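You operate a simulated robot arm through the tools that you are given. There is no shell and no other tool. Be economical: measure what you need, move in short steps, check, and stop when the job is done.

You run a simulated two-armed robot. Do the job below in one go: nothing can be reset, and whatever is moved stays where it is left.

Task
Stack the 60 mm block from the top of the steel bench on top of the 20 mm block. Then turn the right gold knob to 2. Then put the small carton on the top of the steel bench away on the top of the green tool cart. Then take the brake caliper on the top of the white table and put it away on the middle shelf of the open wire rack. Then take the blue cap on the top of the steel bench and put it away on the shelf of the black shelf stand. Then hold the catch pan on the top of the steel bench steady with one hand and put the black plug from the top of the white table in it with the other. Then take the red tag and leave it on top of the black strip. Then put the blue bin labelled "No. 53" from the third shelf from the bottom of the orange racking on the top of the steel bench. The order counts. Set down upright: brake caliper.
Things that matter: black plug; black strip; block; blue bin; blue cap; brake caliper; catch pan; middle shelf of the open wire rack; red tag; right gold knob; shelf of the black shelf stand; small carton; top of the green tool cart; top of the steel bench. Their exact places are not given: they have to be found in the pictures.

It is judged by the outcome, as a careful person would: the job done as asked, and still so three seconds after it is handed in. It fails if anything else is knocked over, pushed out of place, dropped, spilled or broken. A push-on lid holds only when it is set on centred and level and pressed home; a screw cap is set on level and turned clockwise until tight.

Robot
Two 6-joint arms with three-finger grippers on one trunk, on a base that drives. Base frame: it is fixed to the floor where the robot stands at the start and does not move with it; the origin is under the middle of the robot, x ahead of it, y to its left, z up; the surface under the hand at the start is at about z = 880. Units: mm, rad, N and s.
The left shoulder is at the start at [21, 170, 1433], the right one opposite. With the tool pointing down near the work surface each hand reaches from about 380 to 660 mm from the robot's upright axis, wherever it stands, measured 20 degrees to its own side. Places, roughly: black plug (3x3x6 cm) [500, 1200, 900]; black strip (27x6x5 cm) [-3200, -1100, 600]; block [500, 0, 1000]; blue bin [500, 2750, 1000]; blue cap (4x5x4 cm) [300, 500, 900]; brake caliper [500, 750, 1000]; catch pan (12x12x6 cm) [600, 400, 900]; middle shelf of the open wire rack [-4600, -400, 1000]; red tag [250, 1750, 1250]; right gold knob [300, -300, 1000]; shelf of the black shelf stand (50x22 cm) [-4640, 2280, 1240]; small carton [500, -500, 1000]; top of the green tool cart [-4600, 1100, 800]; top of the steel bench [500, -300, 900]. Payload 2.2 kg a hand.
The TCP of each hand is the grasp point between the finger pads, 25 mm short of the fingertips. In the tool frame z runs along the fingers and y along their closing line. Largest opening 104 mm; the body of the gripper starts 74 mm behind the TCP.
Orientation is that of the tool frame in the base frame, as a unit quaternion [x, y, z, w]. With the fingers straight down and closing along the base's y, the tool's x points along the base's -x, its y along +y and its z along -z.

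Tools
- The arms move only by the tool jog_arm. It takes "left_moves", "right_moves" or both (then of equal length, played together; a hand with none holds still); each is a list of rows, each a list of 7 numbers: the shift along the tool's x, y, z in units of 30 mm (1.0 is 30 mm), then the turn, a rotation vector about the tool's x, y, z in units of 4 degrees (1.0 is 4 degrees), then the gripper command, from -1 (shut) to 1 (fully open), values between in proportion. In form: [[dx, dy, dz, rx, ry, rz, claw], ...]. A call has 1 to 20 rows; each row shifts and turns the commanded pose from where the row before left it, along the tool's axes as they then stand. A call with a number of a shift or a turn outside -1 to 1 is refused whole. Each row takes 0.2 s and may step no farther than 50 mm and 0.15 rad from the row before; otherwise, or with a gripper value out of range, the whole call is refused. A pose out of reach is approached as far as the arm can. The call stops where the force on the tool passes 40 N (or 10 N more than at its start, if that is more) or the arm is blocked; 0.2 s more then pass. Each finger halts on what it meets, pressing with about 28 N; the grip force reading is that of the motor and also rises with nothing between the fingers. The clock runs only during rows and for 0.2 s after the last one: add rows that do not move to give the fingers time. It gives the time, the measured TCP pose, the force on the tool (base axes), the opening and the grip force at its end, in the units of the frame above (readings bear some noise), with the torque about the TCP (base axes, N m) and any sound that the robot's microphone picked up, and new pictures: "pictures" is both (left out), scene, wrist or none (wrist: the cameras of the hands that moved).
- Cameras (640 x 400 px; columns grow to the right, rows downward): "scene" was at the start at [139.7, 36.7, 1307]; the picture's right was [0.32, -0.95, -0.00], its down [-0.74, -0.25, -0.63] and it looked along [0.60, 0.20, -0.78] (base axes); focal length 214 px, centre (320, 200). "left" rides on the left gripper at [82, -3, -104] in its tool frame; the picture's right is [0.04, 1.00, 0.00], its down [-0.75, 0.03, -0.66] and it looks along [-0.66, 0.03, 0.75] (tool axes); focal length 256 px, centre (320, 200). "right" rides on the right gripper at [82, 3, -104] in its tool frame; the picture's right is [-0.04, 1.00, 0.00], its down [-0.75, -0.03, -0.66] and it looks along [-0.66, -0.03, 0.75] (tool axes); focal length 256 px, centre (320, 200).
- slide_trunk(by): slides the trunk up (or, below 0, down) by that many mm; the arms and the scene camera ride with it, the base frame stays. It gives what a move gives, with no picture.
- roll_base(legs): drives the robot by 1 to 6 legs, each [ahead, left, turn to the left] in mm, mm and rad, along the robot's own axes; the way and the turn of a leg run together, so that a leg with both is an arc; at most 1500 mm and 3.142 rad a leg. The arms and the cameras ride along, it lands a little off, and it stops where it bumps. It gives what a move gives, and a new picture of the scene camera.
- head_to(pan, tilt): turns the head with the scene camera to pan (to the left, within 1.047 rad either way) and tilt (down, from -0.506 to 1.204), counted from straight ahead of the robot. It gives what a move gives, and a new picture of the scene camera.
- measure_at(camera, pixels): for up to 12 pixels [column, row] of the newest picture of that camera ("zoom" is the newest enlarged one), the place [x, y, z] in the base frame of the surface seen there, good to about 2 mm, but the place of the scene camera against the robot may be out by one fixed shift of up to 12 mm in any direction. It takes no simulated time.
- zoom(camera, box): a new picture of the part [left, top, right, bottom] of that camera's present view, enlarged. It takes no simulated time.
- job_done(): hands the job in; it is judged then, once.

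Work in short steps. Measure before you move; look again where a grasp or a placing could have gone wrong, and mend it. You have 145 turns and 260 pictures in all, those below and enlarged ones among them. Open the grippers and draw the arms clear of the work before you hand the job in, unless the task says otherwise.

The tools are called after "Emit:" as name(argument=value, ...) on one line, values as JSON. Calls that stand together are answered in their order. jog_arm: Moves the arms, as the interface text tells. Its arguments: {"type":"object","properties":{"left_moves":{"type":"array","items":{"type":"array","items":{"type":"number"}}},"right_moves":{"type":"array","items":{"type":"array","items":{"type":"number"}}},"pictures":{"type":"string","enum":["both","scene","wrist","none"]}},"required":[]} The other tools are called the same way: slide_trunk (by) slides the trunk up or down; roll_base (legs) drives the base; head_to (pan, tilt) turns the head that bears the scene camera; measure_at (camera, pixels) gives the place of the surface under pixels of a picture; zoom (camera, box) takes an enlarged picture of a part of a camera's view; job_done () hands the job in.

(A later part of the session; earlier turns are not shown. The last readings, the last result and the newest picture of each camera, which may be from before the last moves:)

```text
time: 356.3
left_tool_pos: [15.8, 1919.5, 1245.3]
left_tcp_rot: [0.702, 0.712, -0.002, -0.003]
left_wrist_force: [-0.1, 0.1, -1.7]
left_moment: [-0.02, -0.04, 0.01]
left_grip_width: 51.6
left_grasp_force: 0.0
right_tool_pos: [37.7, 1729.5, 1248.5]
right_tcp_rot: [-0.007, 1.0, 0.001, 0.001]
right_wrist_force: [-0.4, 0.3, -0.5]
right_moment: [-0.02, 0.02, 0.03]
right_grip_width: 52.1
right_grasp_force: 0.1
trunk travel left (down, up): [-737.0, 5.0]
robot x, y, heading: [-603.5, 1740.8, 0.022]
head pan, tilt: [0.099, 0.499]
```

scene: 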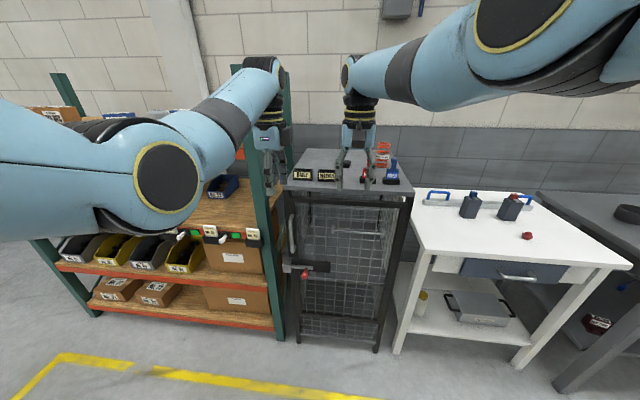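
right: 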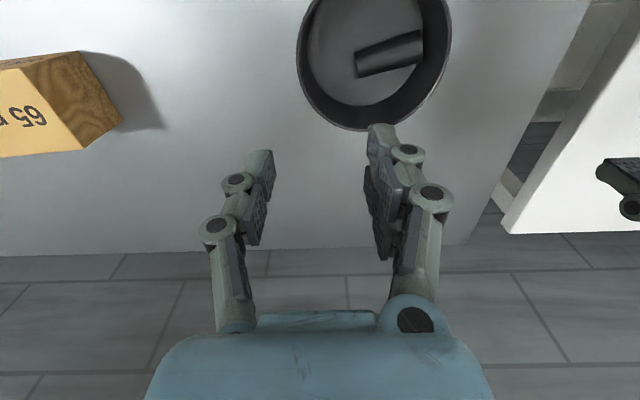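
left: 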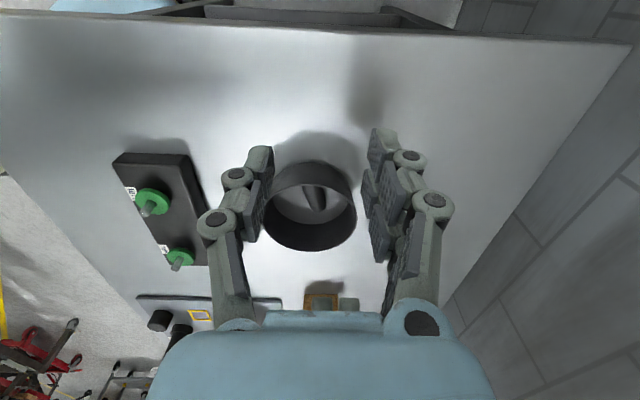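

The cabinet top holds a red and a blue tag in black bases. Zoom in.

Emit:
zoom(camera="scene", box=[280, 130, 430, 210])

Emit:
measure_at(camera="scene", pixels=[[392, 172], [392, 180], [365, 176], [372, 176], [300, 174], [328, 175], [330, 188], [296, 155], [382, 150], [340, 160], [405, 195], [395, 162]])

Emit:
jog_arm(right_moves=[[0, 0, 0, 0, 0, 0, 0.5]], pictures="wrist")

```text
4.27 times, centred on (355, 170) of scene
```

zoom: 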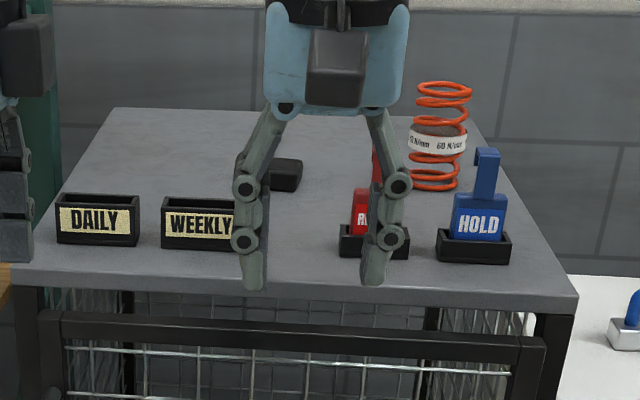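

```text
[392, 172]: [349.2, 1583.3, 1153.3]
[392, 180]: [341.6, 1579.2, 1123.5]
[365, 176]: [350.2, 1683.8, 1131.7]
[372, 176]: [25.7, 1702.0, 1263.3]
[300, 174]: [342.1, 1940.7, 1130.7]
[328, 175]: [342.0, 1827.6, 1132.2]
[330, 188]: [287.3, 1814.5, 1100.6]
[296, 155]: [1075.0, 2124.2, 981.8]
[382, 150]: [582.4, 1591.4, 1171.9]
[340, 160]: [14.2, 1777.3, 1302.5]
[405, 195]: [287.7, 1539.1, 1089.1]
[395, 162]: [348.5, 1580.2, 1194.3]
```

```text
time: 356.7
left_tool_pos: [14.0, 1918.8, 1245.4]
left_tcp_rot: [0.702, 0.712, -0.003, -0.003]
left_wrist_force: [0.4, -0.4, -0.6]
left_moment: [-0.01, 0.03, -0.01]
left_grip_width: 52.1
left_grasp_force: 0.0
right_tool_pos: [38.6, 1730.0, 1247.9]
right_tcp_rot: [-0.007, 1.0, 0.002, 0.002]
right_wrist_force: [-0.7, 1.0, 0.5]
right_moment: [-0.02, 0.02, -0.03]
right_grip_width: 78.0
right_grasp_force: 0.0
trunk travel left (down, up): [-737.0, 5.0]
robot x, y, heading: [-602.6, 1741.6, 0.021]
head pan, tilt: [0.099, 0.499]
```

right: 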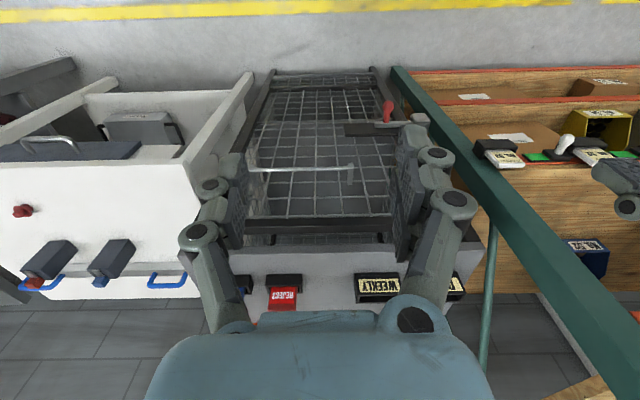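

Emit:
zoom(camera="right", box=[220, 250, 420, 320])

Emit:
head_to(pan=-0.05, tilt=0.6)

```text
3.20 times, centred on (320, 285) of right
```

zoom: 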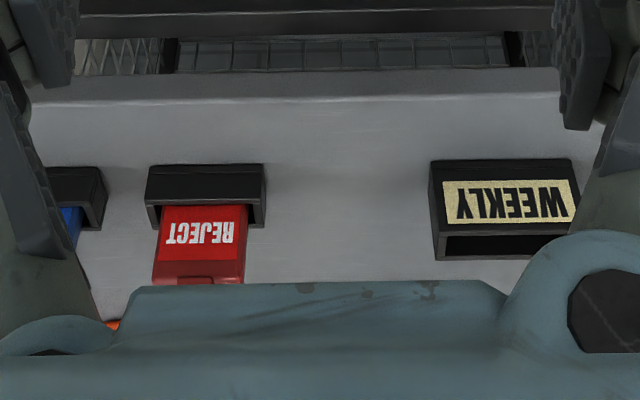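

```text
time: 357.4
left_tool_pos: [16.1, 1919.7, 1245.5]
left_tcp_rot: [0.702, 0.712, -0.002, -0.003]
left_wrist_force: [-0.4, 0.1, -0.3]
left_moment: [0.0, 0.0, -0.01]
left_grip_width: 52.0
left_grasp_force: 0.1
right_tool_pos: [37.5, 1730.3, 1247.5]
right_tcp_rot: [-0.007, 1.0, 0.002, 0.002]
right_wrist_force: [-0.8, 0.2, -0.1]
right_moment: [0.0, 0.03, 0.0]
right_grip_width: 77.8
right_grasp_force: 0.1
trunk travel left (down, up): [-737.0, 5.0]
robot x, y, heading: [-604.6, 1746.4, 0.016]
head pan, tilt: [-0.051, 0.6]
```

scene: 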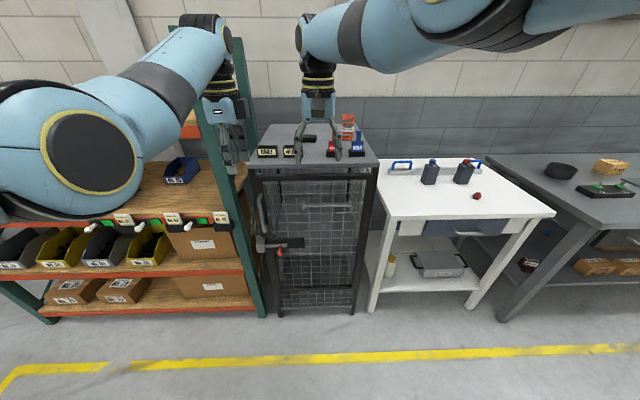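

Use the left hand (closing along x, across the tag's thickness). Shift right 235, forward 260, then look from the wrist.

Emit:
roll_base(legs=[[0, -240, -0.016], [255, 0, 0]])

Emit:
jog_arm(left_moves=[[0, 0, 0, 0, 0, 0, 0]], pictures="wrist")

```text
time: 360.6
left_tool_pos: [278.6, 1667.6, 1245.2]
left_tcp_rot: [0.708, 0.706, -0.002, -0.004]
left_wrist_force: [0.5, -0.9, -0.2]
left_moment: [-0.01, -0.02, 0.01]
left_grip_width: 51.9
left_grasp_force: 0.0
right_tool_pos: [298.6, 1478.1, 1248.7]
right_tcp_rot: [0.003, 1.0, 0.002, 0.001]
right_wrist_force: [0.2, 0.8, -0.2]
right_moment: [0.0, -0.01, 0.0]
right_grip_width: 78.2
right_grasp_force: 0.0
trunk travel left (down, up): [-737.0, 5.0]
robot x, y, heading: [-344.8, 1504.1, -0.001]
head pan, tilt: [-0.051, 0.6]
```

scene: 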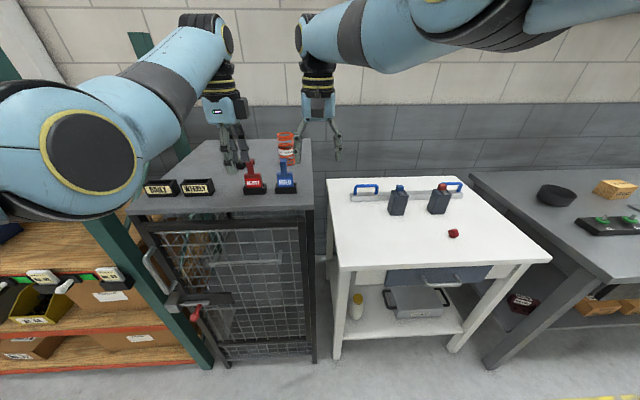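

```text
time: 361.0
left_tool_pos: [278.8, 1667.4, 1245.9]
left_tcp_rot: [0.709, 0.706, -0.001, -0.003]
left_wrist_force: [-0.9, -0.2, 0.9]
left_moment: [-0.01, -0.04, -0.01]
left_grip_width: 51.8
left_grasp_force: 0.1
right_tool_pos: [298.6, 1478.4, 1247.6]
right_tcp_rot: [0.002, 1.0, 0.002, 0.001]
right_wrist_force: [-0.6, 0.4, 0.1]
right_moment: [0.01, -0.02, 0.01]
right_grip_width: 78.2
right_grasp_force: 0.0
trunk travel left (down, up): [-737.0, 5.0]
robot x, y, heading: [-344.5, 1499.9, -0.001]
head pan, tilt: [-0.051, 0.6]
```

left: 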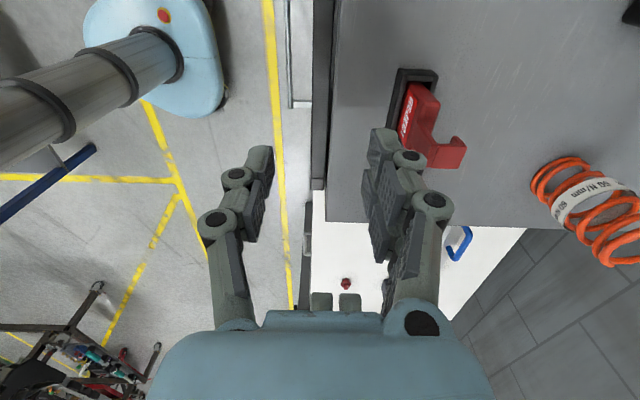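

The tag has a hook toward +x, so I'd better grip its stem along y: rotate the left hand back 90°. Measure the tag first.

Emit:
measure_at(camera="left", pixels=[[418, 100], [425, 125], [430, 150], [455, 155], [407, 118], [432, 100], [400, 130], [440, 160], [412, 85]])

Emit:
zoom(camera="scene", box=[200, 130, 330, 210])

Emit:
jog_arm(left_moves=[[0, 0, 0, 0, 0, -1, 0], [0, 0, 0, 0, 0, -1, 0], [0, 0, 0, 0, 0, -1, 0], [0, 0, 0, 0, 0, -1, 0], [0, 0, 0, 0, 0, -1, 0], [0, 0, 0, 0, 0, -1, 0], [0, 0, 0, 0, 0, -1, 0], [0, 0, 0, 0, 0, -1, 0], [0, 0, 0, 0, 0, -1, 0], [0, 0, 0, 0, 0, -1, 0], [0, 0, 0, 0, 0, -1, 0], [0, 0, 0, 0, 0, -1, 0], [0, 0, 0, 0, 0, -1, 0], [0, 0, 0, 0, 0, -1, 0], [0, 0, 0, 0, 0, -1, 0], [0, 0, 0, 0, 0, -1, 0], [0, 0, 0, 0, 0, -1, 0], [0, 0, 0, 0, 0, -1, 0], [0, 0, 0, 0, 0, -1, 0], [0, 0, 0, 0, 0, -1, 0]], pictures="none")

Emit:
jog_arm(left_moves=[[0, 0, 0, 0, 0, -1, 0], [0, 0, 0, 0, 0, -1, 0], [0, 0, 0, 0, 0, -0.55, 0], [0, 0, 0, 0, 0, 0, 0]], pictures="wrist")

```text
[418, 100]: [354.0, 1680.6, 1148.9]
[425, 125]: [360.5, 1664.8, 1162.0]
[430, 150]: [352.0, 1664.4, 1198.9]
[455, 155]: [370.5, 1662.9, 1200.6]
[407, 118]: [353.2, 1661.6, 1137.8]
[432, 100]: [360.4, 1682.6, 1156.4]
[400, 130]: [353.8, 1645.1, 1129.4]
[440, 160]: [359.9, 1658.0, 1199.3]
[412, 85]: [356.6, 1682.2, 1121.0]
```

```text
4.92 times, centred on (265, 170) of scene
```

zoom: 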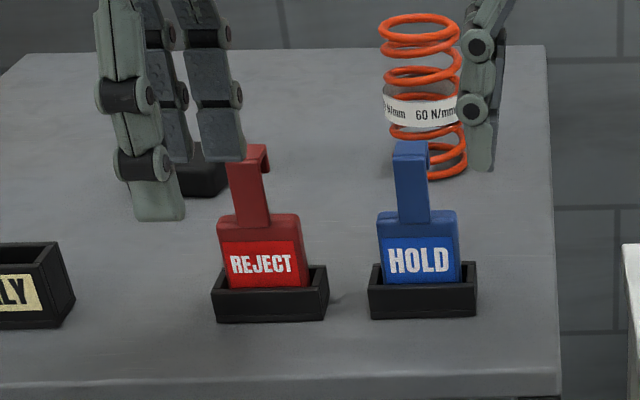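

```text
time: 365.2
left_tool_pos: [280.3, 1667.0, 1245.2]
left_tcp_rot: [0.089, 0.996, 0.001, -0.003]
left_wrist_force: [-0.3, -1.0, -0.1]
left_moment: [0.0, 0.04, 0.0]
left_grip_width: 52.1
left_grasp_force: 0.0
right_tool_pos: [297.8, 1477.8, 1247.2]
right_tcp_rot: [0.003, 1.0, 0.002, 0.002]
right_wrist_force: [-0.1, -0.5, -0.4]
right_moment: [-0.02, -0.01, -0.01]
right_grip_width: 77.9
right_grasp_force: 0.0
trunk travel left (down, up): [-737.0, 5.0]
robot x, y, heading: [-342.7, 1501.6, -0.0]
head pan, tilt: [-0.051, 0.6]
```

```text
time: 366.2
left_tool_pos: [278.5, 1666.7, 1246.1]
left_tcp_rot: [-0.001, 1.0, 0.002, -0.004]
left_wrist_force: [0.3, 0.1, -1.0]
left_moment: [0.02, -0.02, -0.01]
left_grip_width: 52.2
left_grasp_force: 0.1
right_tool_pos: [297.6, 1477.3, 1247.8]
right_tcp_rot: [0.003, 1.0, 0.001, 0.001]
right_wrist_force: [0.4, -0.2, 0.4]
right_moment: [0.01, 0.0, -0.01]
right_grip_width: 78.0
right_grasp_force: 0.0
trunk travel left (down, up): [-737.0, 5.0]
robot x, y, heading: [-342.4, 1502.3, -0.005]
head pan, tilt: [-0.051, 0.6]
```

left: 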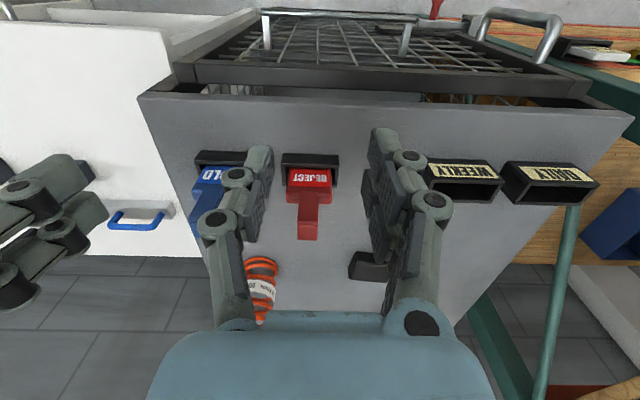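

Emit:
measure_at(camera="left", pixels=[[300, 210], [317, 210], [308, 200], [308, 235], [290, 178], [331, 178], [308, 222], [299, 230], [317, 230]])

```text
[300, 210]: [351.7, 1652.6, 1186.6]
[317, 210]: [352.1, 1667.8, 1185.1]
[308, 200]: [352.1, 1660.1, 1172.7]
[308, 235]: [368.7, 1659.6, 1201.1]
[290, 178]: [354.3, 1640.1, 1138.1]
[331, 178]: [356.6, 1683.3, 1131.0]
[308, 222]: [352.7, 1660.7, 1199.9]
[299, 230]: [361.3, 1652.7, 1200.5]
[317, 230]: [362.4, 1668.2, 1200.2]
```

Stem: y 1652–1668, x≈352–362, top 1200. Roll forward 80, then approach with small opening and grip the stem at z≈1190.

Emit:
roll_base(legs=[[80, 0, 0]])

Emit:
jog_arm(left_moves=[[0, -0.22, 0, 0, 0, 0, 0], [0, 0, 0, 0, 0, 0, 0]], pictures="wrist")

```text
time: 367.3
left_tool_pos: [353.6, 1666.6, 1247.2]
left_tcp_rot: [0.001, 1.0, 0.001, -0.002]
left_wrist_force: [0.2, 0.3, 0.2]
left_moment: [0.0, -0.01, 0.0]
left_grip_width: 51.9
left_grasp_force: 0.1
right_tool_pos: [373.5, 1476.9, 1249.8]
right_tcp_rot: [0.003, 1.0, 0.003, 0.003]
right_wrist_force: [-0.1, -0.3, 0.2]
right_moment: [0.03, -0.06, 0.02]
right_grip_width: 78.1
right_grasp_force: 0.0
trunk travel left (down, up): [-737.0, 5.0]
robot x, y, heading: [-264.5, 1502.2, -0.003]
head pan, tilt: [-0.051, 0.6]
```

scene: 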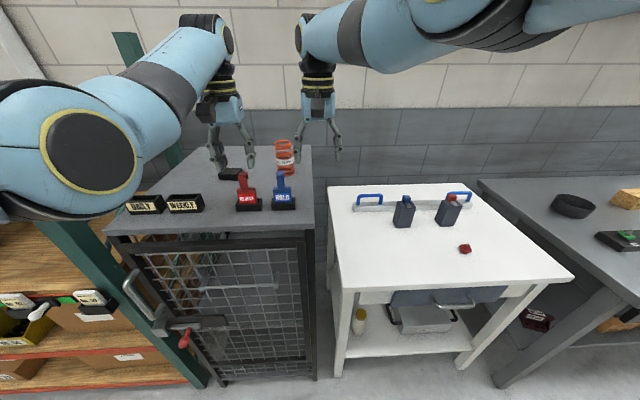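

```text
time: 367.9
left_tool_pos: [360.0, 1659.9, 1244.5]
left_tcp_rot: [0.0, 1.0, 0.002, -0.004]
left_wrist_force: [-0.5, 0.7, 0.0]
left_moment: [0.01, 0.0, 0.0]
left_grip_width: 52.2
left_grasp_force: 0.1
right_tool_pos: [378.1, 1477.1, 1248.5]
right_tcp_rot: [0.002, 1.0, 0.001, 0.001]
right_wrist_force: [-0.5, 0.2, -0.1]
right_moment: [0.01, 0.04, 0.02]
right_grip_width: 78.2
right_grasp_force: 0.2
trunk travel left (down, up): [-737.0, 5.0]
robot x, y, heading: [-264.5, 1499.7, 0.003]
head pan, tilt: [-0.051, 0.6]
```

left: 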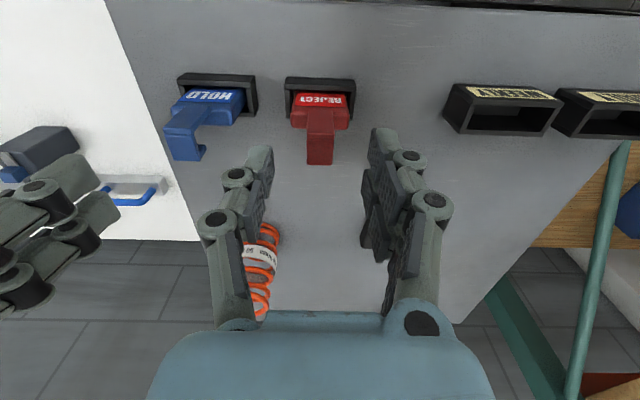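

Aligned over the stem. Descend 54 mm, close, lift 55 mm.

Emit:
jog_arm(left_moves=[[0, 0, 0.9, 0, 0, 0, 0], [0, 0, 0.9, 0, 0, 0, 0], [0, 0, 0, 0, 0, 0, 0], [0, 0, 0, 0, 0, 0, -1], [0, 0, 0, 0, 0, 0, -1], [0, 0, 0, 0, 0, 0, -1], [0, 0, -0.9, 0, 0, 0, -1], [0, 0, -0.9, 0, 0, 0, -1], [0, 0, 0, 0, 0, 0, -1]], pictures="both")

```text
time: 369.9
left_tool_pos: [359.9, 1658.4, 1246.6]
left_tcp_rot: [0.001, 1.0, 0.001, -0.003]
left_wrist_force: [1.1, 0.1, 0.8]
left_moment: [-0.01, 0.05, 0.01]
left_grip_width: 18.1
left_grasp_force: 28.2
right_tool_pos: [378.4, 1477.3, 1247.9]
right_tcp_rot: [0.002, 1.0, 0.002, 0.001]
right_wrist_force: [-0.1, -0.3, -0.2]
right_moment: [-0.01, -0.01, 0.0]
right_grip_width: 78.2
right_grasp_force: 0.0
trunk travel left (down, up): [-737.0, 5.0]
robot x, y, heading: [-258.6, 1501.1, 0.001]
head pan, tilt: [-0.051, 0.6]
```

scene: 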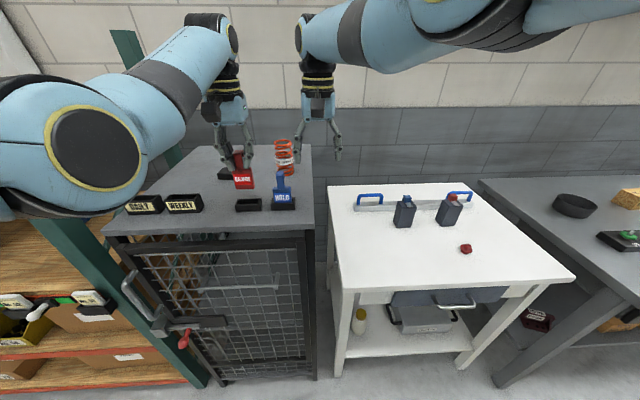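
left: 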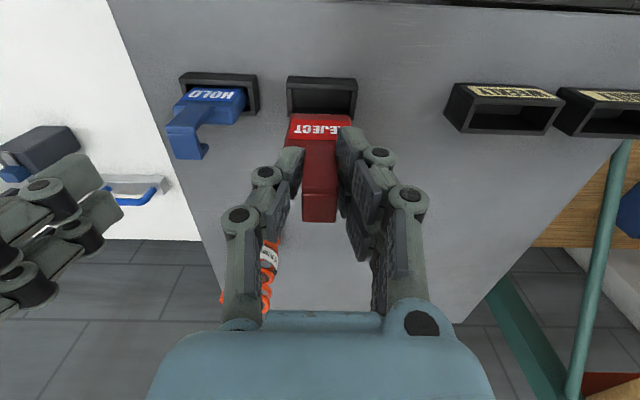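

Tag in hand. Drive in reverse (heading unchanged) to the aisle before the rack, so I arrive facing the strip.

Emit:
roll_base(legs=[[-250, 0, 0], [-290, -1250, 0], [-1400, 60, 0], [-1400, 60, 0], [-150, -350, 0]])

Emit:
head_to(pan=-0.9, tilt=0.7)

```text
time: 392.8
left_tool_pos: [-3107.4, 161.1, 1246.6]
left_tcp_rot: [0.009, 1.0, 0.002, -0.003]
left_wrist_force: [-0.3, 0.4, -0.5]
left_moment: [-0.01, 0.0, 0.01]
left_grip_width: 17.8
left_grasp_force: 28.3
right_tool_pos: [-3091.5, -20.9, 1247.1]
right_tcp_rot: [0.01, 1.0, 0.002, 0.002]
right_wrist_force: [0.5, -0.5, 0.3]
right_moment: [-0.03, 0.0, -0.01]
right_grip_width: 78.1
right_grasp_force: 0.1
trunk travel left (down, up): [-737.0, 5.0]
robot x, y, heading: [-3731.1, 16.1, -0.019]
head pan, tilt: [-0.051, 0.6]
```

scene: 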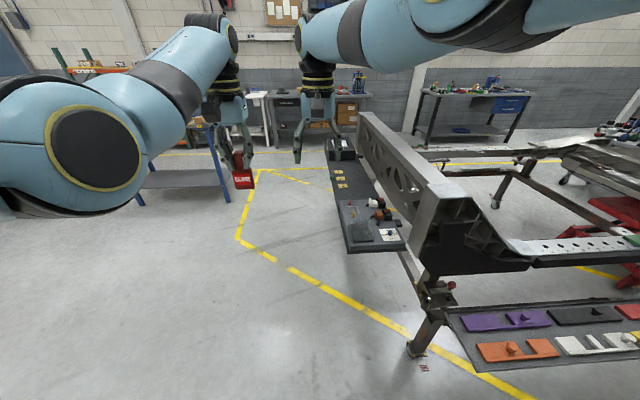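

```text
time: 394.0
left_tool_pos: [-3107.7, 160.6, 1246.4]
left_tcp_rot: [0.009, 1.0, 0.003, -0.003]
left_wrist_force: [-0.2, 0.0, -0.1]
left_moment: [-0.01, 0.0, -0.02]
left_grip_width: 17.9
left_grasp_force: 27.9
right_tool_pos: [-3090.7, -18.2, 1246.4]
right_tcp_rot: [0.01, 1.0, 0.002, 0.002]
right_wrist_force: [-0.1, 0.2, -0.9]
right_moment: [-0.01, -0.02, 0.04]
right_grip_width: 78.0
right_grasp_force: 0.0
trunk travel left (down, up): [-737.0, 5.0]
robot x, y, heading: [-3732.9, 14.6, -0.019]
head pan, tilt: [-0.901, 0.7]
```

scene: 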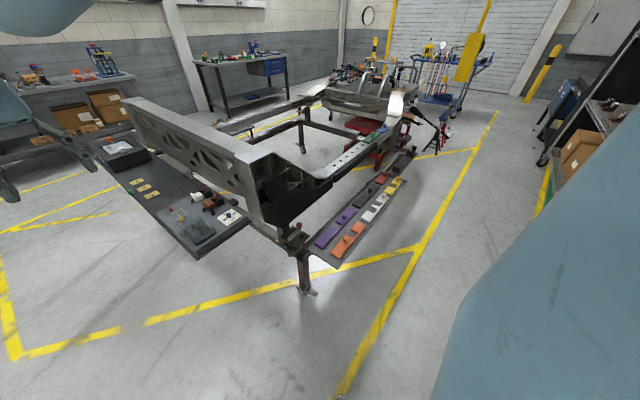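

A tray carries colored strips; the black one is around (365,200). Zoom and measure.

Emit:
zoom(camera="scene", box=[290, 150, 430, 270])

Emit:
measure_at(camera="scene", pixels=[[365, 198], [358, 204], [375, 187], [382, 178], [350, 210], [325, 237], [346, 243], [375, 207], [395, 185], [330, 265], [300, 240], [345, 226]])

```text
3.33 times, centred on (360, 210) of scene
```

zoom: 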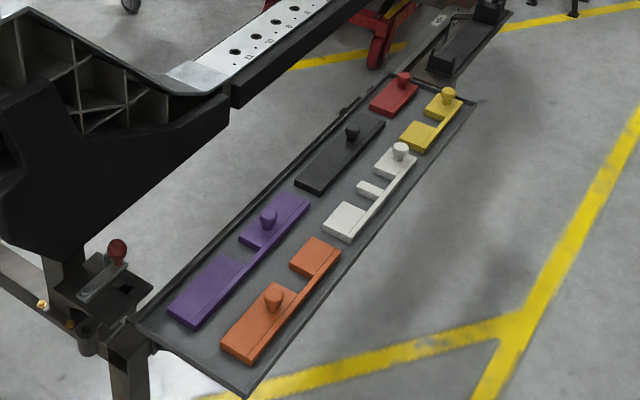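

```text
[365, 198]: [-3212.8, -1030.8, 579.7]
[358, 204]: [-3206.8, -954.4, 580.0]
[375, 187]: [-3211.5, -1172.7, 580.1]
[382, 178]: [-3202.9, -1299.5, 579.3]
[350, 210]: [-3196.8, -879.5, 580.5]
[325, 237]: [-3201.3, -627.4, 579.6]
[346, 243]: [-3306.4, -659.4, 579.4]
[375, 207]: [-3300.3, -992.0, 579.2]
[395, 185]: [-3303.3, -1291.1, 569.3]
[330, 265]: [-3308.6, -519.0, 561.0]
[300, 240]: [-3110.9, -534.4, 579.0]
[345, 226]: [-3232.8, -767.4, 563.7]
```

The tray pieces lie at z≈576; the black strip is at x≈−3205, y≈−950…−1180 with a knob near y −1130. I'll lay the tag along it. First turn the left hand +90°, move the right hand out of the way, and drive alongside.

Emit:
jog_arm(left_moves=[[0, 0, 0, 0, 0, 1, -1], [0, 0, 0, 0, 0, 1, -1], [0, 0, 0, 0, 0, 1, -1], [0, 0, 0, 0, 0, 1, -1], [0, 0, 0, 0, 0, 1, -1], [0, 0, 0, 0, 0, 1, -1], [0, 0, 0, 0, 0, 1, -1], [0, 0, 0, 0, 0, 1, -1], [0, 0, 0, 0, 0, 1, -1], [0, 0, 0, 0, 0, 1, -1], [0, 0, 0, 0, 0, 1, -1], [0, 0, 0, 0, 0, 1, -1], [0, 0, 0, 0, 0, 1, -1], [0, 0, 0, 0, 0, 1, -1], [0, 0, 0, 0, 0, 1, -1], [0, 0, 0, 0, 0, 1, -1], [0, 0, 0, 0, 0, 1, -1], [0, 0, 0, 0, 0, 1, -1], [0, 0, 0, 0, 0, 1, -1], [0, 0, 0, 0, 0, 1, -1]], right_moves=[[0, -1, 0, 0, 0, 0, 0], [0, -1, 0, 0, 0, 0, 0], [0, -1, 0, 0, 0, 0, 0], [0, -1, 0, 0, 0, 0, 0], [0, -1, 0, 0, 0, 0, 0], [0, -1, 0, 0, 0, 0, 0], [0, -1, 0, 0, 0, 0, 0], [0, -1, 0, 0, 0, 0, 0], [0, 0, 0, 0, 0, 0, 0], [0, 0, 0, 0, 0, 0, 0], [0, 0, 0, 0, 0, 0, 0], [0, 0, 0, 0, 0, 0, 0], [0, 0, 0, 0, 0, 0, 0], [0, 0, 0, 0, 0, 0, 0], [0, 0, 0, 0, 0, 0, 0], [0, 0, 0, 0, 0, 0, 0], [0, 0, 0, 0, 0, 0, 0], [0, 0, 0, 0, 0, 0, 0], [0, 0, 0, 0, 0, 0, 0], [0, 0, 0, 0, 0, 0, 0]], pictures="none")

Emit:
jog_arm(left_moves=[[0, 0, 0, 0, 0, 1, -1], [0, 0, 0, 0, 0, 1, -1], [0, 0, 0, 0, 0, 0.5, -1]], pictures="none")

Emit:
roll_base(legs=[[-75, -1040, 0.019]])

Emit:
head_to(pan=0.0, tilt=0.9)

```text
time: 398.2
left_tool_pos: [-3107.1, 161.8, 1246.3]
left_tcp_rot: [0.651, 0.759, -0.002, -0.004]
left_wrist_force: [0.3, 0.3, 0.4]
left_moment: [-0.03, 0.0, -0.01]
left_grip_width: 17.9
left_grasp_force: 28.2
right_tool_pos: [-3095.6, -259.3, 1245.7]
right_tcp_rot: [0.01, 1.0, 0.002, 0.002]
right_wrist_force: [-0.4, -0.6, 0.8]
right_moment: [-0.02, 0.0, -0.02]
right_grip_width: 52.0
right_grasp_force: 0.0
trunk travel left (down, up): [-737.0, 5.0]
robot x, y, heading: [-3731.3, 15.3, -0.018]
head pan, tilt: [-0.901, 0.7]
```

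```text
time: 399.0
left_tool_pos: [-3107.1, 161.0, 1246.5]
left_tcp_rot: [0.714, 0.7, -0.001, -0.004]
left_wrist_force: [-0.4, 0.2, -0.8]
left_moment: [0.0, -0.01, 0.02]
left_grip_width: 18.0
left_grasp_force: 28.0
right_tool_pos: [-3096.2, -258.7, 1245.8]
right_tcp_rot: [0.011, 1.0, 0.002, 0.002]
right_wrist_force: [-0.1, 0.0, -0.3]
right_moment: [-0.02, 0.01, -0.01]
right_grip_width: 52.2
right_grasp_force: 0.0
trunk travel left (down, up): [-737.0, 5.0]
robot x, y, heading: [-3734.2, 16.8, -0.02]
head pan, tilt: [-0.901, 0.7]
```

```text
time: 404.4
left_tool_pos: [-3194.5, -882.1, 1246.5]
left_tcp_rot: [0.71, 0.704, -0.001, -0.005]
left_wrist_force: [-0.3, -0.6, -0.3]
left_moment: [-0.02, -0.03, 0.01]
left_grip_width: 17.6
left_grasp_force: 28.0
right_tool_pos: [-3179.6, -1302.0, 1246.3]
right_tcp_rot: [0.005, 1.0, 0.001, 0.001]
right_wrist_force: [-0.1, -0.1, -0.3]
right_moment: [0.0, 0.0, -0.03]
right_grip_width: 52.2
right_grasp_force: 0.0
trunk travel left (down, up): [-737.0, 5.0]
robot x, y, heading: [-3821.3, -1036.5, -0.012]
head pan, tilt: [-0.901, 0.7]
```

scene: 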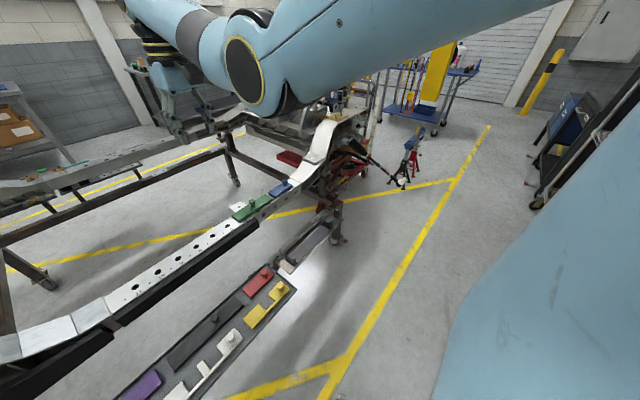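

```text
time: 405.6
left_tool_pos: [-3194.1, -882.1, 1246.6]
left_tcp_rot: [0.71, 0.704, -0.001, -0.004]
left_wrist_force: [0.1, -0.2, -0.6]
left_moment: [0.0, 0.01, 0.03]
left_grip_width: 18.1
left_grasp_force: 28.4
right_tool_pos: [-3179.2, -1302.6, 1246.4]
right_tcp_rot: [0.006, 1.0, 0.001, 0.002]
right_wrist_force: [0.4, 0.4, -0.8]
right_moment: [0.01, -0.01, 0.0]
right_grip_width: 51.9
right_grasp_force: 0.1
trunk travel left (down, up): [-737.0, 5.0]
robot x, y, heading: [-3820.0, -1031.7, -0.005]
head pan, tilt: [0.0, 0.901]
```

scene: 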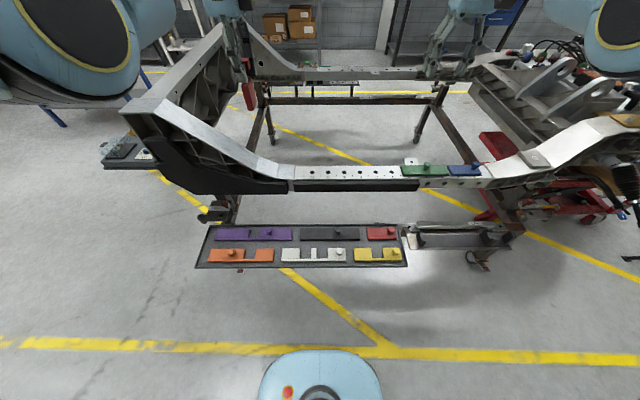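

Measure the black strip ends, the knobs, and the rail behind.

Emit:
zoom(camera="scene", box=[190, 150, 420, 280])

Emit:
measure_at(camera="scene", pixels=[[302, 235], [358, 235], [330, 230], [330, 239], [340, 235], [247, 235], [287, 235], [340, 175], [330, 187], [160, 110], [385, 230], [230, 150]])

```text
2.78 times, centred on (305, 215) of scene
```

zoom: 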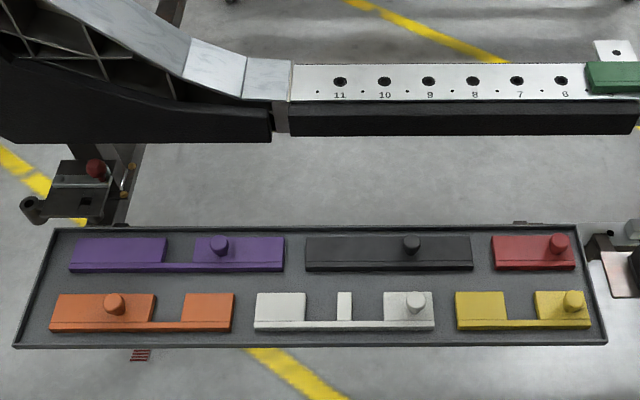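

```text
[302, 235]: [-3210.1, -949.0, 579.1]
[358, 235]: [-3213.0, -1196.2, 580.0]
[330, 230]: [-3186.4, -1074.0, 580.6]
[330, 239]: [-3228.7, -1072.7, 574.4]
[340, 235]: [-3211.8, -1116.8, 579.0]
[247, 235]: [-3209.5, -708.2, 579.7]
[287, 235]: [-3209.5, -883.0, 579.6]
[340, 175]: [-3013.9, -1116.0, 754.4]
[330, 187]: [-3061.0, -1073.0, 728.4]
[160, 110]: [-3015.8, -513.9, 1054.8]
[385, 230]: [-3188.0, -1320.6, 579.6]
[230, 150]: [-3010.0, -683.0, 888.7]
```

Black strip: y −945…−1200, knob near −1110; flat free part −950…−1090. Lower the trunk 300, then tilt the left hand 60° (wrist toward +y).

Emit:
slide_trunk(by=-300)

Emit:
jog_arm(left_moves=[[0, 0, 0, 0, -1, 0, -1], [0, 0, 0, 0, -1, 0, -1], [0, 0, 0, 0, -1, 0, -1], [0, 0, 0, 0, -1, 0, -1], [0, 0, 0, 0, -1, 0, -1], [0, 0, 0, 0, -1, 0, -1], [0, 0, 0, 0, -1, 0, -1], [0, 0, 0, 0, -1, 0, -1], [0, 0, 0, 0, -1, 0, -1], [0, 0, 0, 0, -1, 0, -1], [0, 0, 0, 0, -1, 0, -1], [0, 0, 0, 0, -1, 0, -1], [0, 0, 0, 0, -1, 0, -1], [0, 0, 0, 0, -1, 0, -1], [0, 0, 0, 0, 0, 0, -1]], pictures="both")

```text
time: 408.6
left_tool_pos: [-3194.8, -882.5, 945.8]
left_tcp_rot: [0.709, 0.705, -0.002, -0.004]
left_wrist_force: [0.3, -0.4, 0.4]
left_moment: [-0.02, -0.01, 0.0]
left_grip_width: 18.2
left_grasp_force: 28.2
right_tool_pos: [-3180.5, -1303.7, 946.3]
right_tcp_rot: [0.006, 1.0, 0.002, 0.001]
right_wrist_force: [-0.2, -0.3, -0.2]
right_moment: [-0.03, 0.04, -0.02]
right_grip_width: 52.0
right_grasp_force: 0.1
trunk travel left (down, up): [-437.0, 305.0]
robot x, y, heading: [-3820.2, -1032.5, -0.002]
head pan, tilt: [0.0, 0.901]
```

```text
time: 411.8
left_tool_pos: [-3195.3, -881.6, 945.5]
left_tcp_rot: [0.625, 0.625, -0.334, 0.329]
left_wrist_force: [0.3, 0.2, -0.1]
left_moment: [0.02, 0.02, 0.02]
left_grip_width: 17.7
left_grasp_force: 27.9
right_tool_pos: [-3180.4, -1301.9, 947.2]
right_tcp_rot: [0.005, 1.0, 0.002, 0.002]
right_wrist_force: [0.2, 0.4, -0.2]
right_moment: [0.01, -0.01, 0.01]
right_grip_width: 51.8
right_grasp_force: 0.0
trunk travel left (down, up): [-437.0, 305.0]
robot x, y, heading: [-3814.9, -1032.9, -0.012]
head pan, tilt: [0.0, 0.901]
```

scene: 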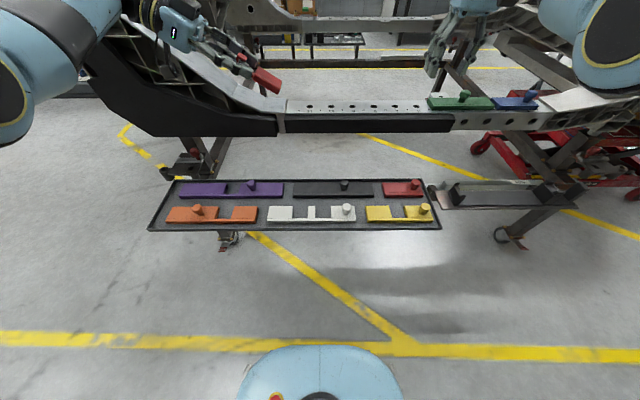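
left: 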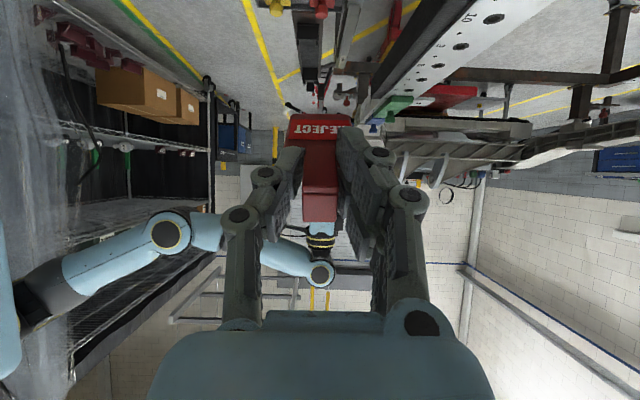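

Tilt is fine. Measure the beam's nearest face and refine the strip.

Emit:
measure_at(camera="scene", pixels=[[200, 120], [270, 125], [110, 90], [265, 115], [295, 189], [370, 189], [345, 182], [330, 183], [330, 195], [268, 80], [262, 75], [275, 88]])

```text
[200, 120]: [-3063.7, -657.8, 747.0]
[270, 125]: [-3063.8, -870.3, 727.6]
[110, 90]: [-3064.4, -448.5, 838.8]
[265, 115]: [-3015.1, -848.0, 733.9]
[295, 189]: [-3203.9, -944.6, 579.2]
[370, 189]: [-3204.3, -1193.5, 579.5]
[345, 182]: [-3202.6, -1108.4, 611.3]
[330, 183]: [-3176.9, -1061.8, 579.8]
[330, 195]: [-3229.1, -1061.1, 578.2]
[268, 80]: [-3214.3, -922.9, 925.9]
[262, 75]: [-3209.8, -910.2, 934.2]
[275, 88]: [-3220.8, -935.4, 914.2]
```

Tag bottom extends ≈68 mm along the tool. Target TCP ≈(−3196,−1023,618). Move −y 141 mm, lower the trunk 200, then check.

Emit:
jog_arm(left_moves=[[-0.525, 0, 0.78, 0, 0, 0, -1], [-0.525, 0, 0.78, 0, 0, 0, -1], [-0.525, 0, 0.78, 0, 0, 0, -1], [-0.525, 0, 0.78, 0, 0, 0, -1], [-0.525, 0, 0.78, 0, 0, 0, -1], [0, 0, 0, 0, 0, 0, -1]], pictures="none")

Emit:
slide_trunk(by=-210)

Emit:
jog_arm(left_moves=[[0.83, 0, 0.56, 0, 0, 0, -1], [0.83, 0, 0.56, 0, 0, 0, -1], [0, 0, 0, 0, 0, 0, -1]], pictures="both")

```text
time: 413.2
left_tool_pos: [-3195.6, -1022.9, 946.8]
left_tcp_rot: [0.626, 0.624, -0.335, 0.327]
left_wrist_force: [-0.3, 0.4, -1.9]
left_moment: [0.01, 0.0, -0.02]
left_grip_width: 17.7
left_grasp_force: 28.0
right_tool_pos: [-3179.5, -1302.2, 947.4]
right_tcp_rot: [0.004, 1.0, 0.001, 0.002]
right_wrist_force: [0.2, 0.4, -0.5]
right_moment: [-0.04, 0.0, 0.0]
right_grip_width: 52.0
right_grasp_force: 0.1
trunk travel left (down, up): [-437.0, 305.0]
robot x, y, heading: [-3814.8, -1034.8, -0.009]
head pan, tilt: [0.0, 0.901]
```

```text
time: 415.5
left_tool_pos: [-3195.6, -1022.8, 736.8]
left_tcp_rot: [0.627, 0.623, -0.335, 0.327]
left_wrist_force: [-0.3, 0.0, 0.6]
left_moment: [0.06, 0.0, 0.02]
left_grip_width: 17.8
left_grasp_force: 28.0
right_tool_pos: [-3183.8, -1302.2, 705.0]
right_tcp_rot: [0.005, 1.0, 0.002, -0.025]
right_wrist_force: [0.2, 0.2, -0.2]
right_moment: [0.0, 0.01, -0.02]
right_grip_width: 52.4
right_grasp_force: 0.2
trunk travel left (down, up): [-227.0, 515.0]
robot x, y, heading: [-3818.3, -1033.7, -0.005]
head pan, tilt: [0.0, 0.901]
```

```text
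time: 416.3
left_tool_pos: [-3197.6, -1023.8, 676.6]
left_tcp_rot: [0.626, 0.624, -0.334, 0.328]
left_wrist_force: [0.3, 0.2, -0.9]
left_moment: [0.0, 0.01, 0.0]
left_grip_width: 17.5
left_grasp_force: 27.6
right_tool_pos: [-3184.2, -1302.5, 704.6]
right_tcp_rot: [0.005, 1.0, 0.002, -0.026]
right_wrist_force: [0.1, 0.0, 0.6]
right_moment: [-0.01, -0.01, 0.0]
right_grip_width: 52.0
right_grasp_force: 0.0
trunk travel left (down, up): [-227.0, 515.0]
robot x, y, heading: [-3816.6, -1036.0, -0.004]
head pan, tilt: [0.0, 0.901]
```

scene: 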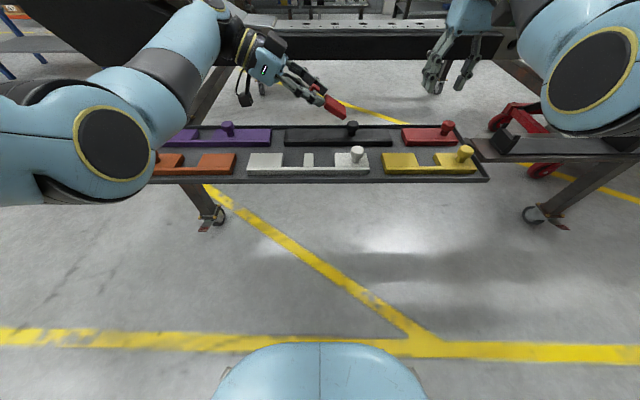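
left: 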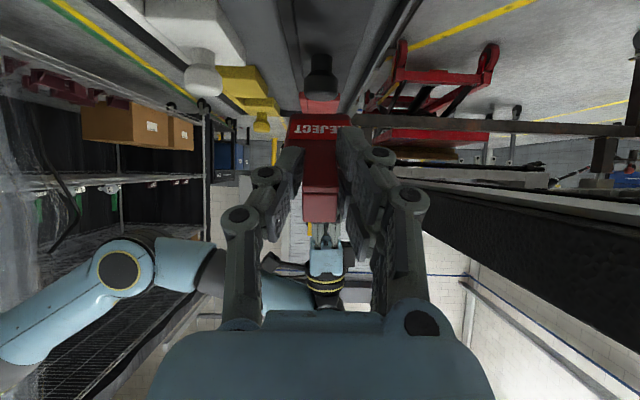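

Measure tag corner positions relative to the strip in this view.

Emit:
zoom(camera="scene", box=[260, 60, 420, 160])

Emit:
measure_at(camera="scene", pixels=[[346, 115], [343, 118], [336, 108], [330, 112], [290, 135], [388, 137], [352, 124], [320, 128], [320, 141], [352, 130]])

Emit:
measure_at(camera="left", pixels=[[320, 75], [290, 40], [350, 40], [320, 105], [305, 95], [335, 95], [268, 60], [368, 60]])

```text
4.00 times, centred on (340, 110) of scene
```

zoom: 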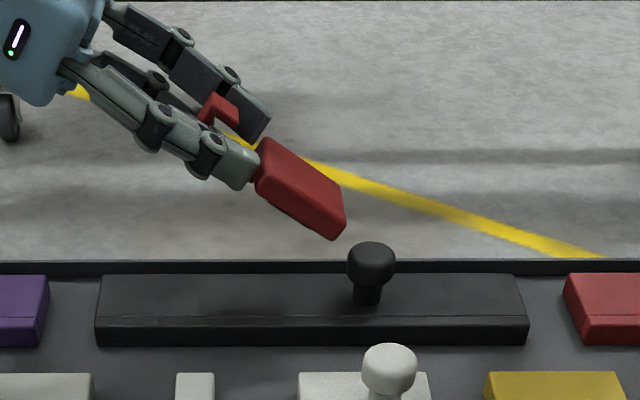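

```text
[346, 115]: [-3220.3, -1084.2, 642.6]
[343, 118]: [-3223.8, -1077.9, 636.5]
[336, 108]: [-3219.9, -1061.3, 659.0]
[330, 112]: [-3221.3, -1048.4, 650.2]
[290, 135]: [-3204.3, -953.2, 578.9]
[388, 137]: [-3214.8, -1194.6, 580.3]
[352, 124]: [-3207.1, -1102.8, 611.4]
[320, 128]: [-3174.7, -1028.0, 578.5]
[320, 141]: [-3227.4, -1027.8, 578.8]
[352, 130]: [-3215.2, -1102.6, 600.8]
```

```text
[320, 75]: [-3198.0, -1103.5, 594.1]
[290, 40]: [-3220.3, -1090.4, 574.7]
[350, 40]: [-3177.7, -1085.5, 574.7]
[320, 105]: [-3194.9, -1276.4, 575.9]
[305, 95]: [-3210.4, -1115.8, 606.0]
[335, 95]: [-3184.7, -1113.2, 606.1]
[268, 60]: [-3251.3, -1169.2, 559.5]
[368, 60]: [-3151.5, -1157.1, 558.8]
```

The tag is centred in x; keep 35 mm from the knob: shift +y 20 and go down 50 mm.

Emit:
jog_arm(left_moves=[[0.37, 0, -0.55, 0, 0, 0, -1], [0.7, 0, 0.47, 0, 0, 0, -1], [0.68, 0, 0.46, 0, 0, 0, -1], [0, 0, 0, 0, 0, 0, -1]], pictures="both")

Emit:
zoom(camera="scene", box=[240, 60, 420, 160])

```text
time: 417.3
left_tool_pos: [-3196.6, -1002.8, 629.0]
left_tcp_rot: [0.626, 0.623, -0.334, 0.329]
left_wrist_force: [0.0, 0.2, 4.2]
left_moment: [-0.3, -0.1, -0.03]
left_grip_width: 18.0
left_grasp_force: 27.6
right_tool_pos: [-3184.3, -1301.4, 704.8]
right_tcp_rot: [0.005, 1.0, 0.002, -0.025]
right_wrist_force: [-1.0, -0.6, 0.9]
right_moment: [-0.02, -0.03, 0.0]
right_grip_width: 52.2
right_grasp_force: 0.1
trunk travel left (down, up): [-227.0, 515.0]
robot x, y, heading: [-3815.6, -1033.7, -0.007]
head pan, tilt: [0.0, 0.901]
```

scene: 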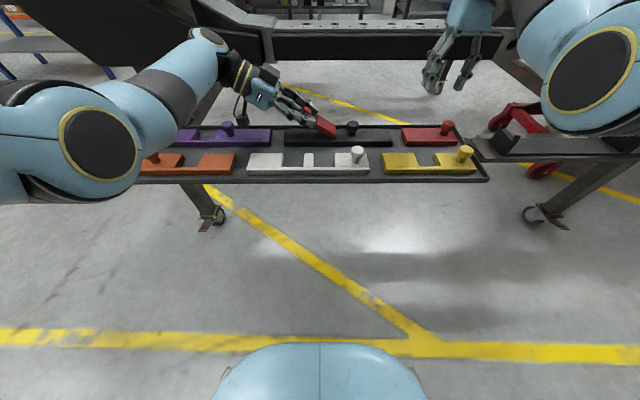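
left: 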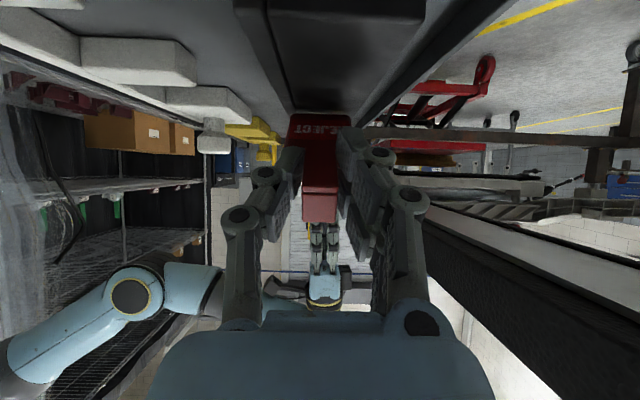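

```text
3.56 times, centred on (330, 110) of scene
```

zoom: 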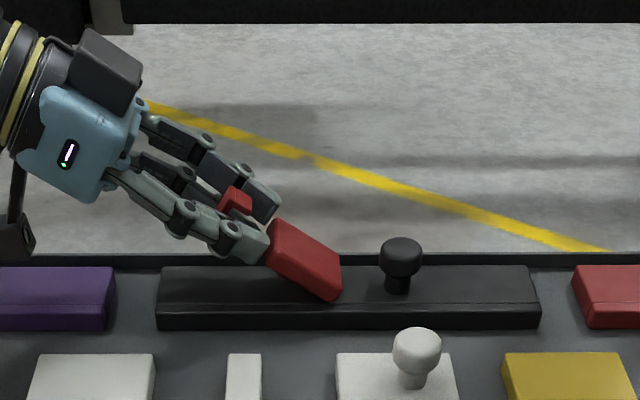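

Tag's lower edge rests on the strip. Tilt 6° more while pivoting about that edge, then open gently.

Emit:
jog_arm(left_moves=[[0.12, 0, 0, 0, -0.75, 0, -1], [0.12, 0, 0, 0, -0.75, 0, -1], [0, 0, 0, 0, 0, 0, -1]], pictures="none")

Emit:
jog_arm(left_moves=[[0, 0, 0, 0, 0, 0, -0.6], [0, 0, 0, 0, 0, 0, -0.5], [0, 0, 0, 0, 0, 0, -0.4], [0, 0, 0, 0, 0, 0, -0.3], [0, 0, 0, 0, 0, 0, -0.3]], pictures="both")

Emit:
zoom(camera="scene", box=[240, 60, 420, 160])

```text
time: 418.1
left_tool_pos: [-3196.8, -999.4, 620.7]
left_tcp_rot: [0.607, 0.606, -0.366, 0.36]
left_wrist_force: [-1.3, -0.2, 4.3]
left_moment: [-0.29, -0.06, -0.08]
left_grip_width: 17.9
left_grasp_force: 27.9
right_tool_pos: [-3184.4, -1302.1, 704.2]
right_tcp_rot: [0.005, 1.0, 0.001, -0.024]
right_wrist_force: [0.1, -0.5, 0.0]
right_moment: [-0.01, 0.04, -0.05]
right_grip_width: 52.3
right_grasp_force: 0.0
trunk travel left (down, up): [-227.0, 515.0]
robot x, y, heading: [-3820.9, -1036.0, -0.007]
head pan, tilt: [0.0, 0.901]
```

```text
time: 419.3
left_tool_pos: [-3197.8, -999.3, 620.2]
left_tcp_rot: [0.607, 0.606, -0.367, 0.36]
left_wrist_force: [-0.1, -0.4, -0.2]
left_moment: [0.0, -0.04, 0.0]
left_grip_width: 36.7
left_grasp_force: 0.0
right_tool_pos: [-3185.0, -1302.3, 704.3]
right_tcp_rot: [0.006, 1.0, 0.002, -0.025]
right_wrist_force: [-0.1, -0.1, -0.9]
right_moment: [-0.04, -0.01, 0.0]
right_grip_width: 52.0
right_grasp_force: 0.0
trunk travel left (down, up): [-227.0, 515.0]
robot x, y, heading: [-3821.2, -1033.0, -0.01]
head pan, tilt: [0.0, 0.901]
```

scene: 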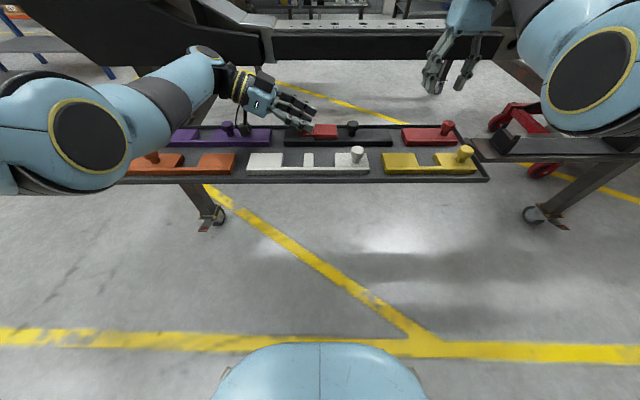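
left: 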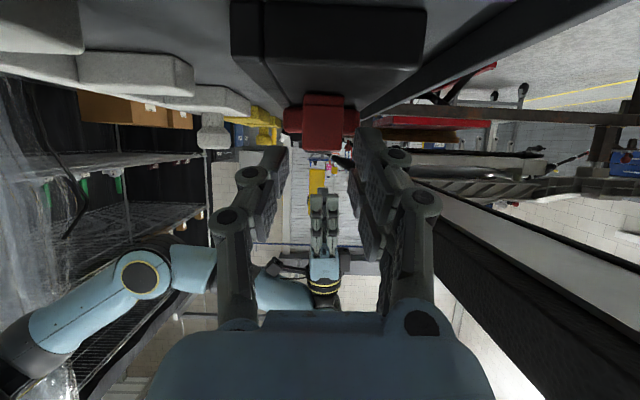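

```text
3.56 times, centred on (330, 110) of scene
```

zoom: 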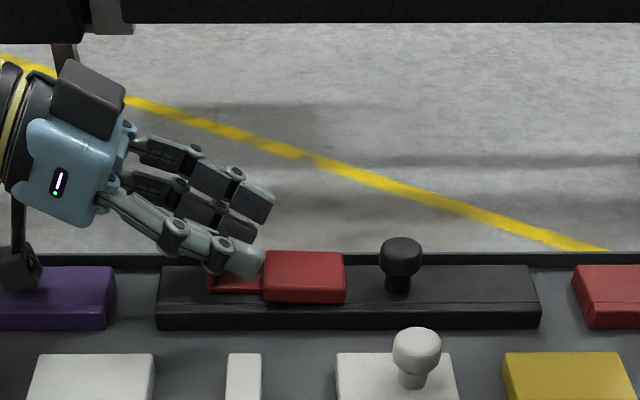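

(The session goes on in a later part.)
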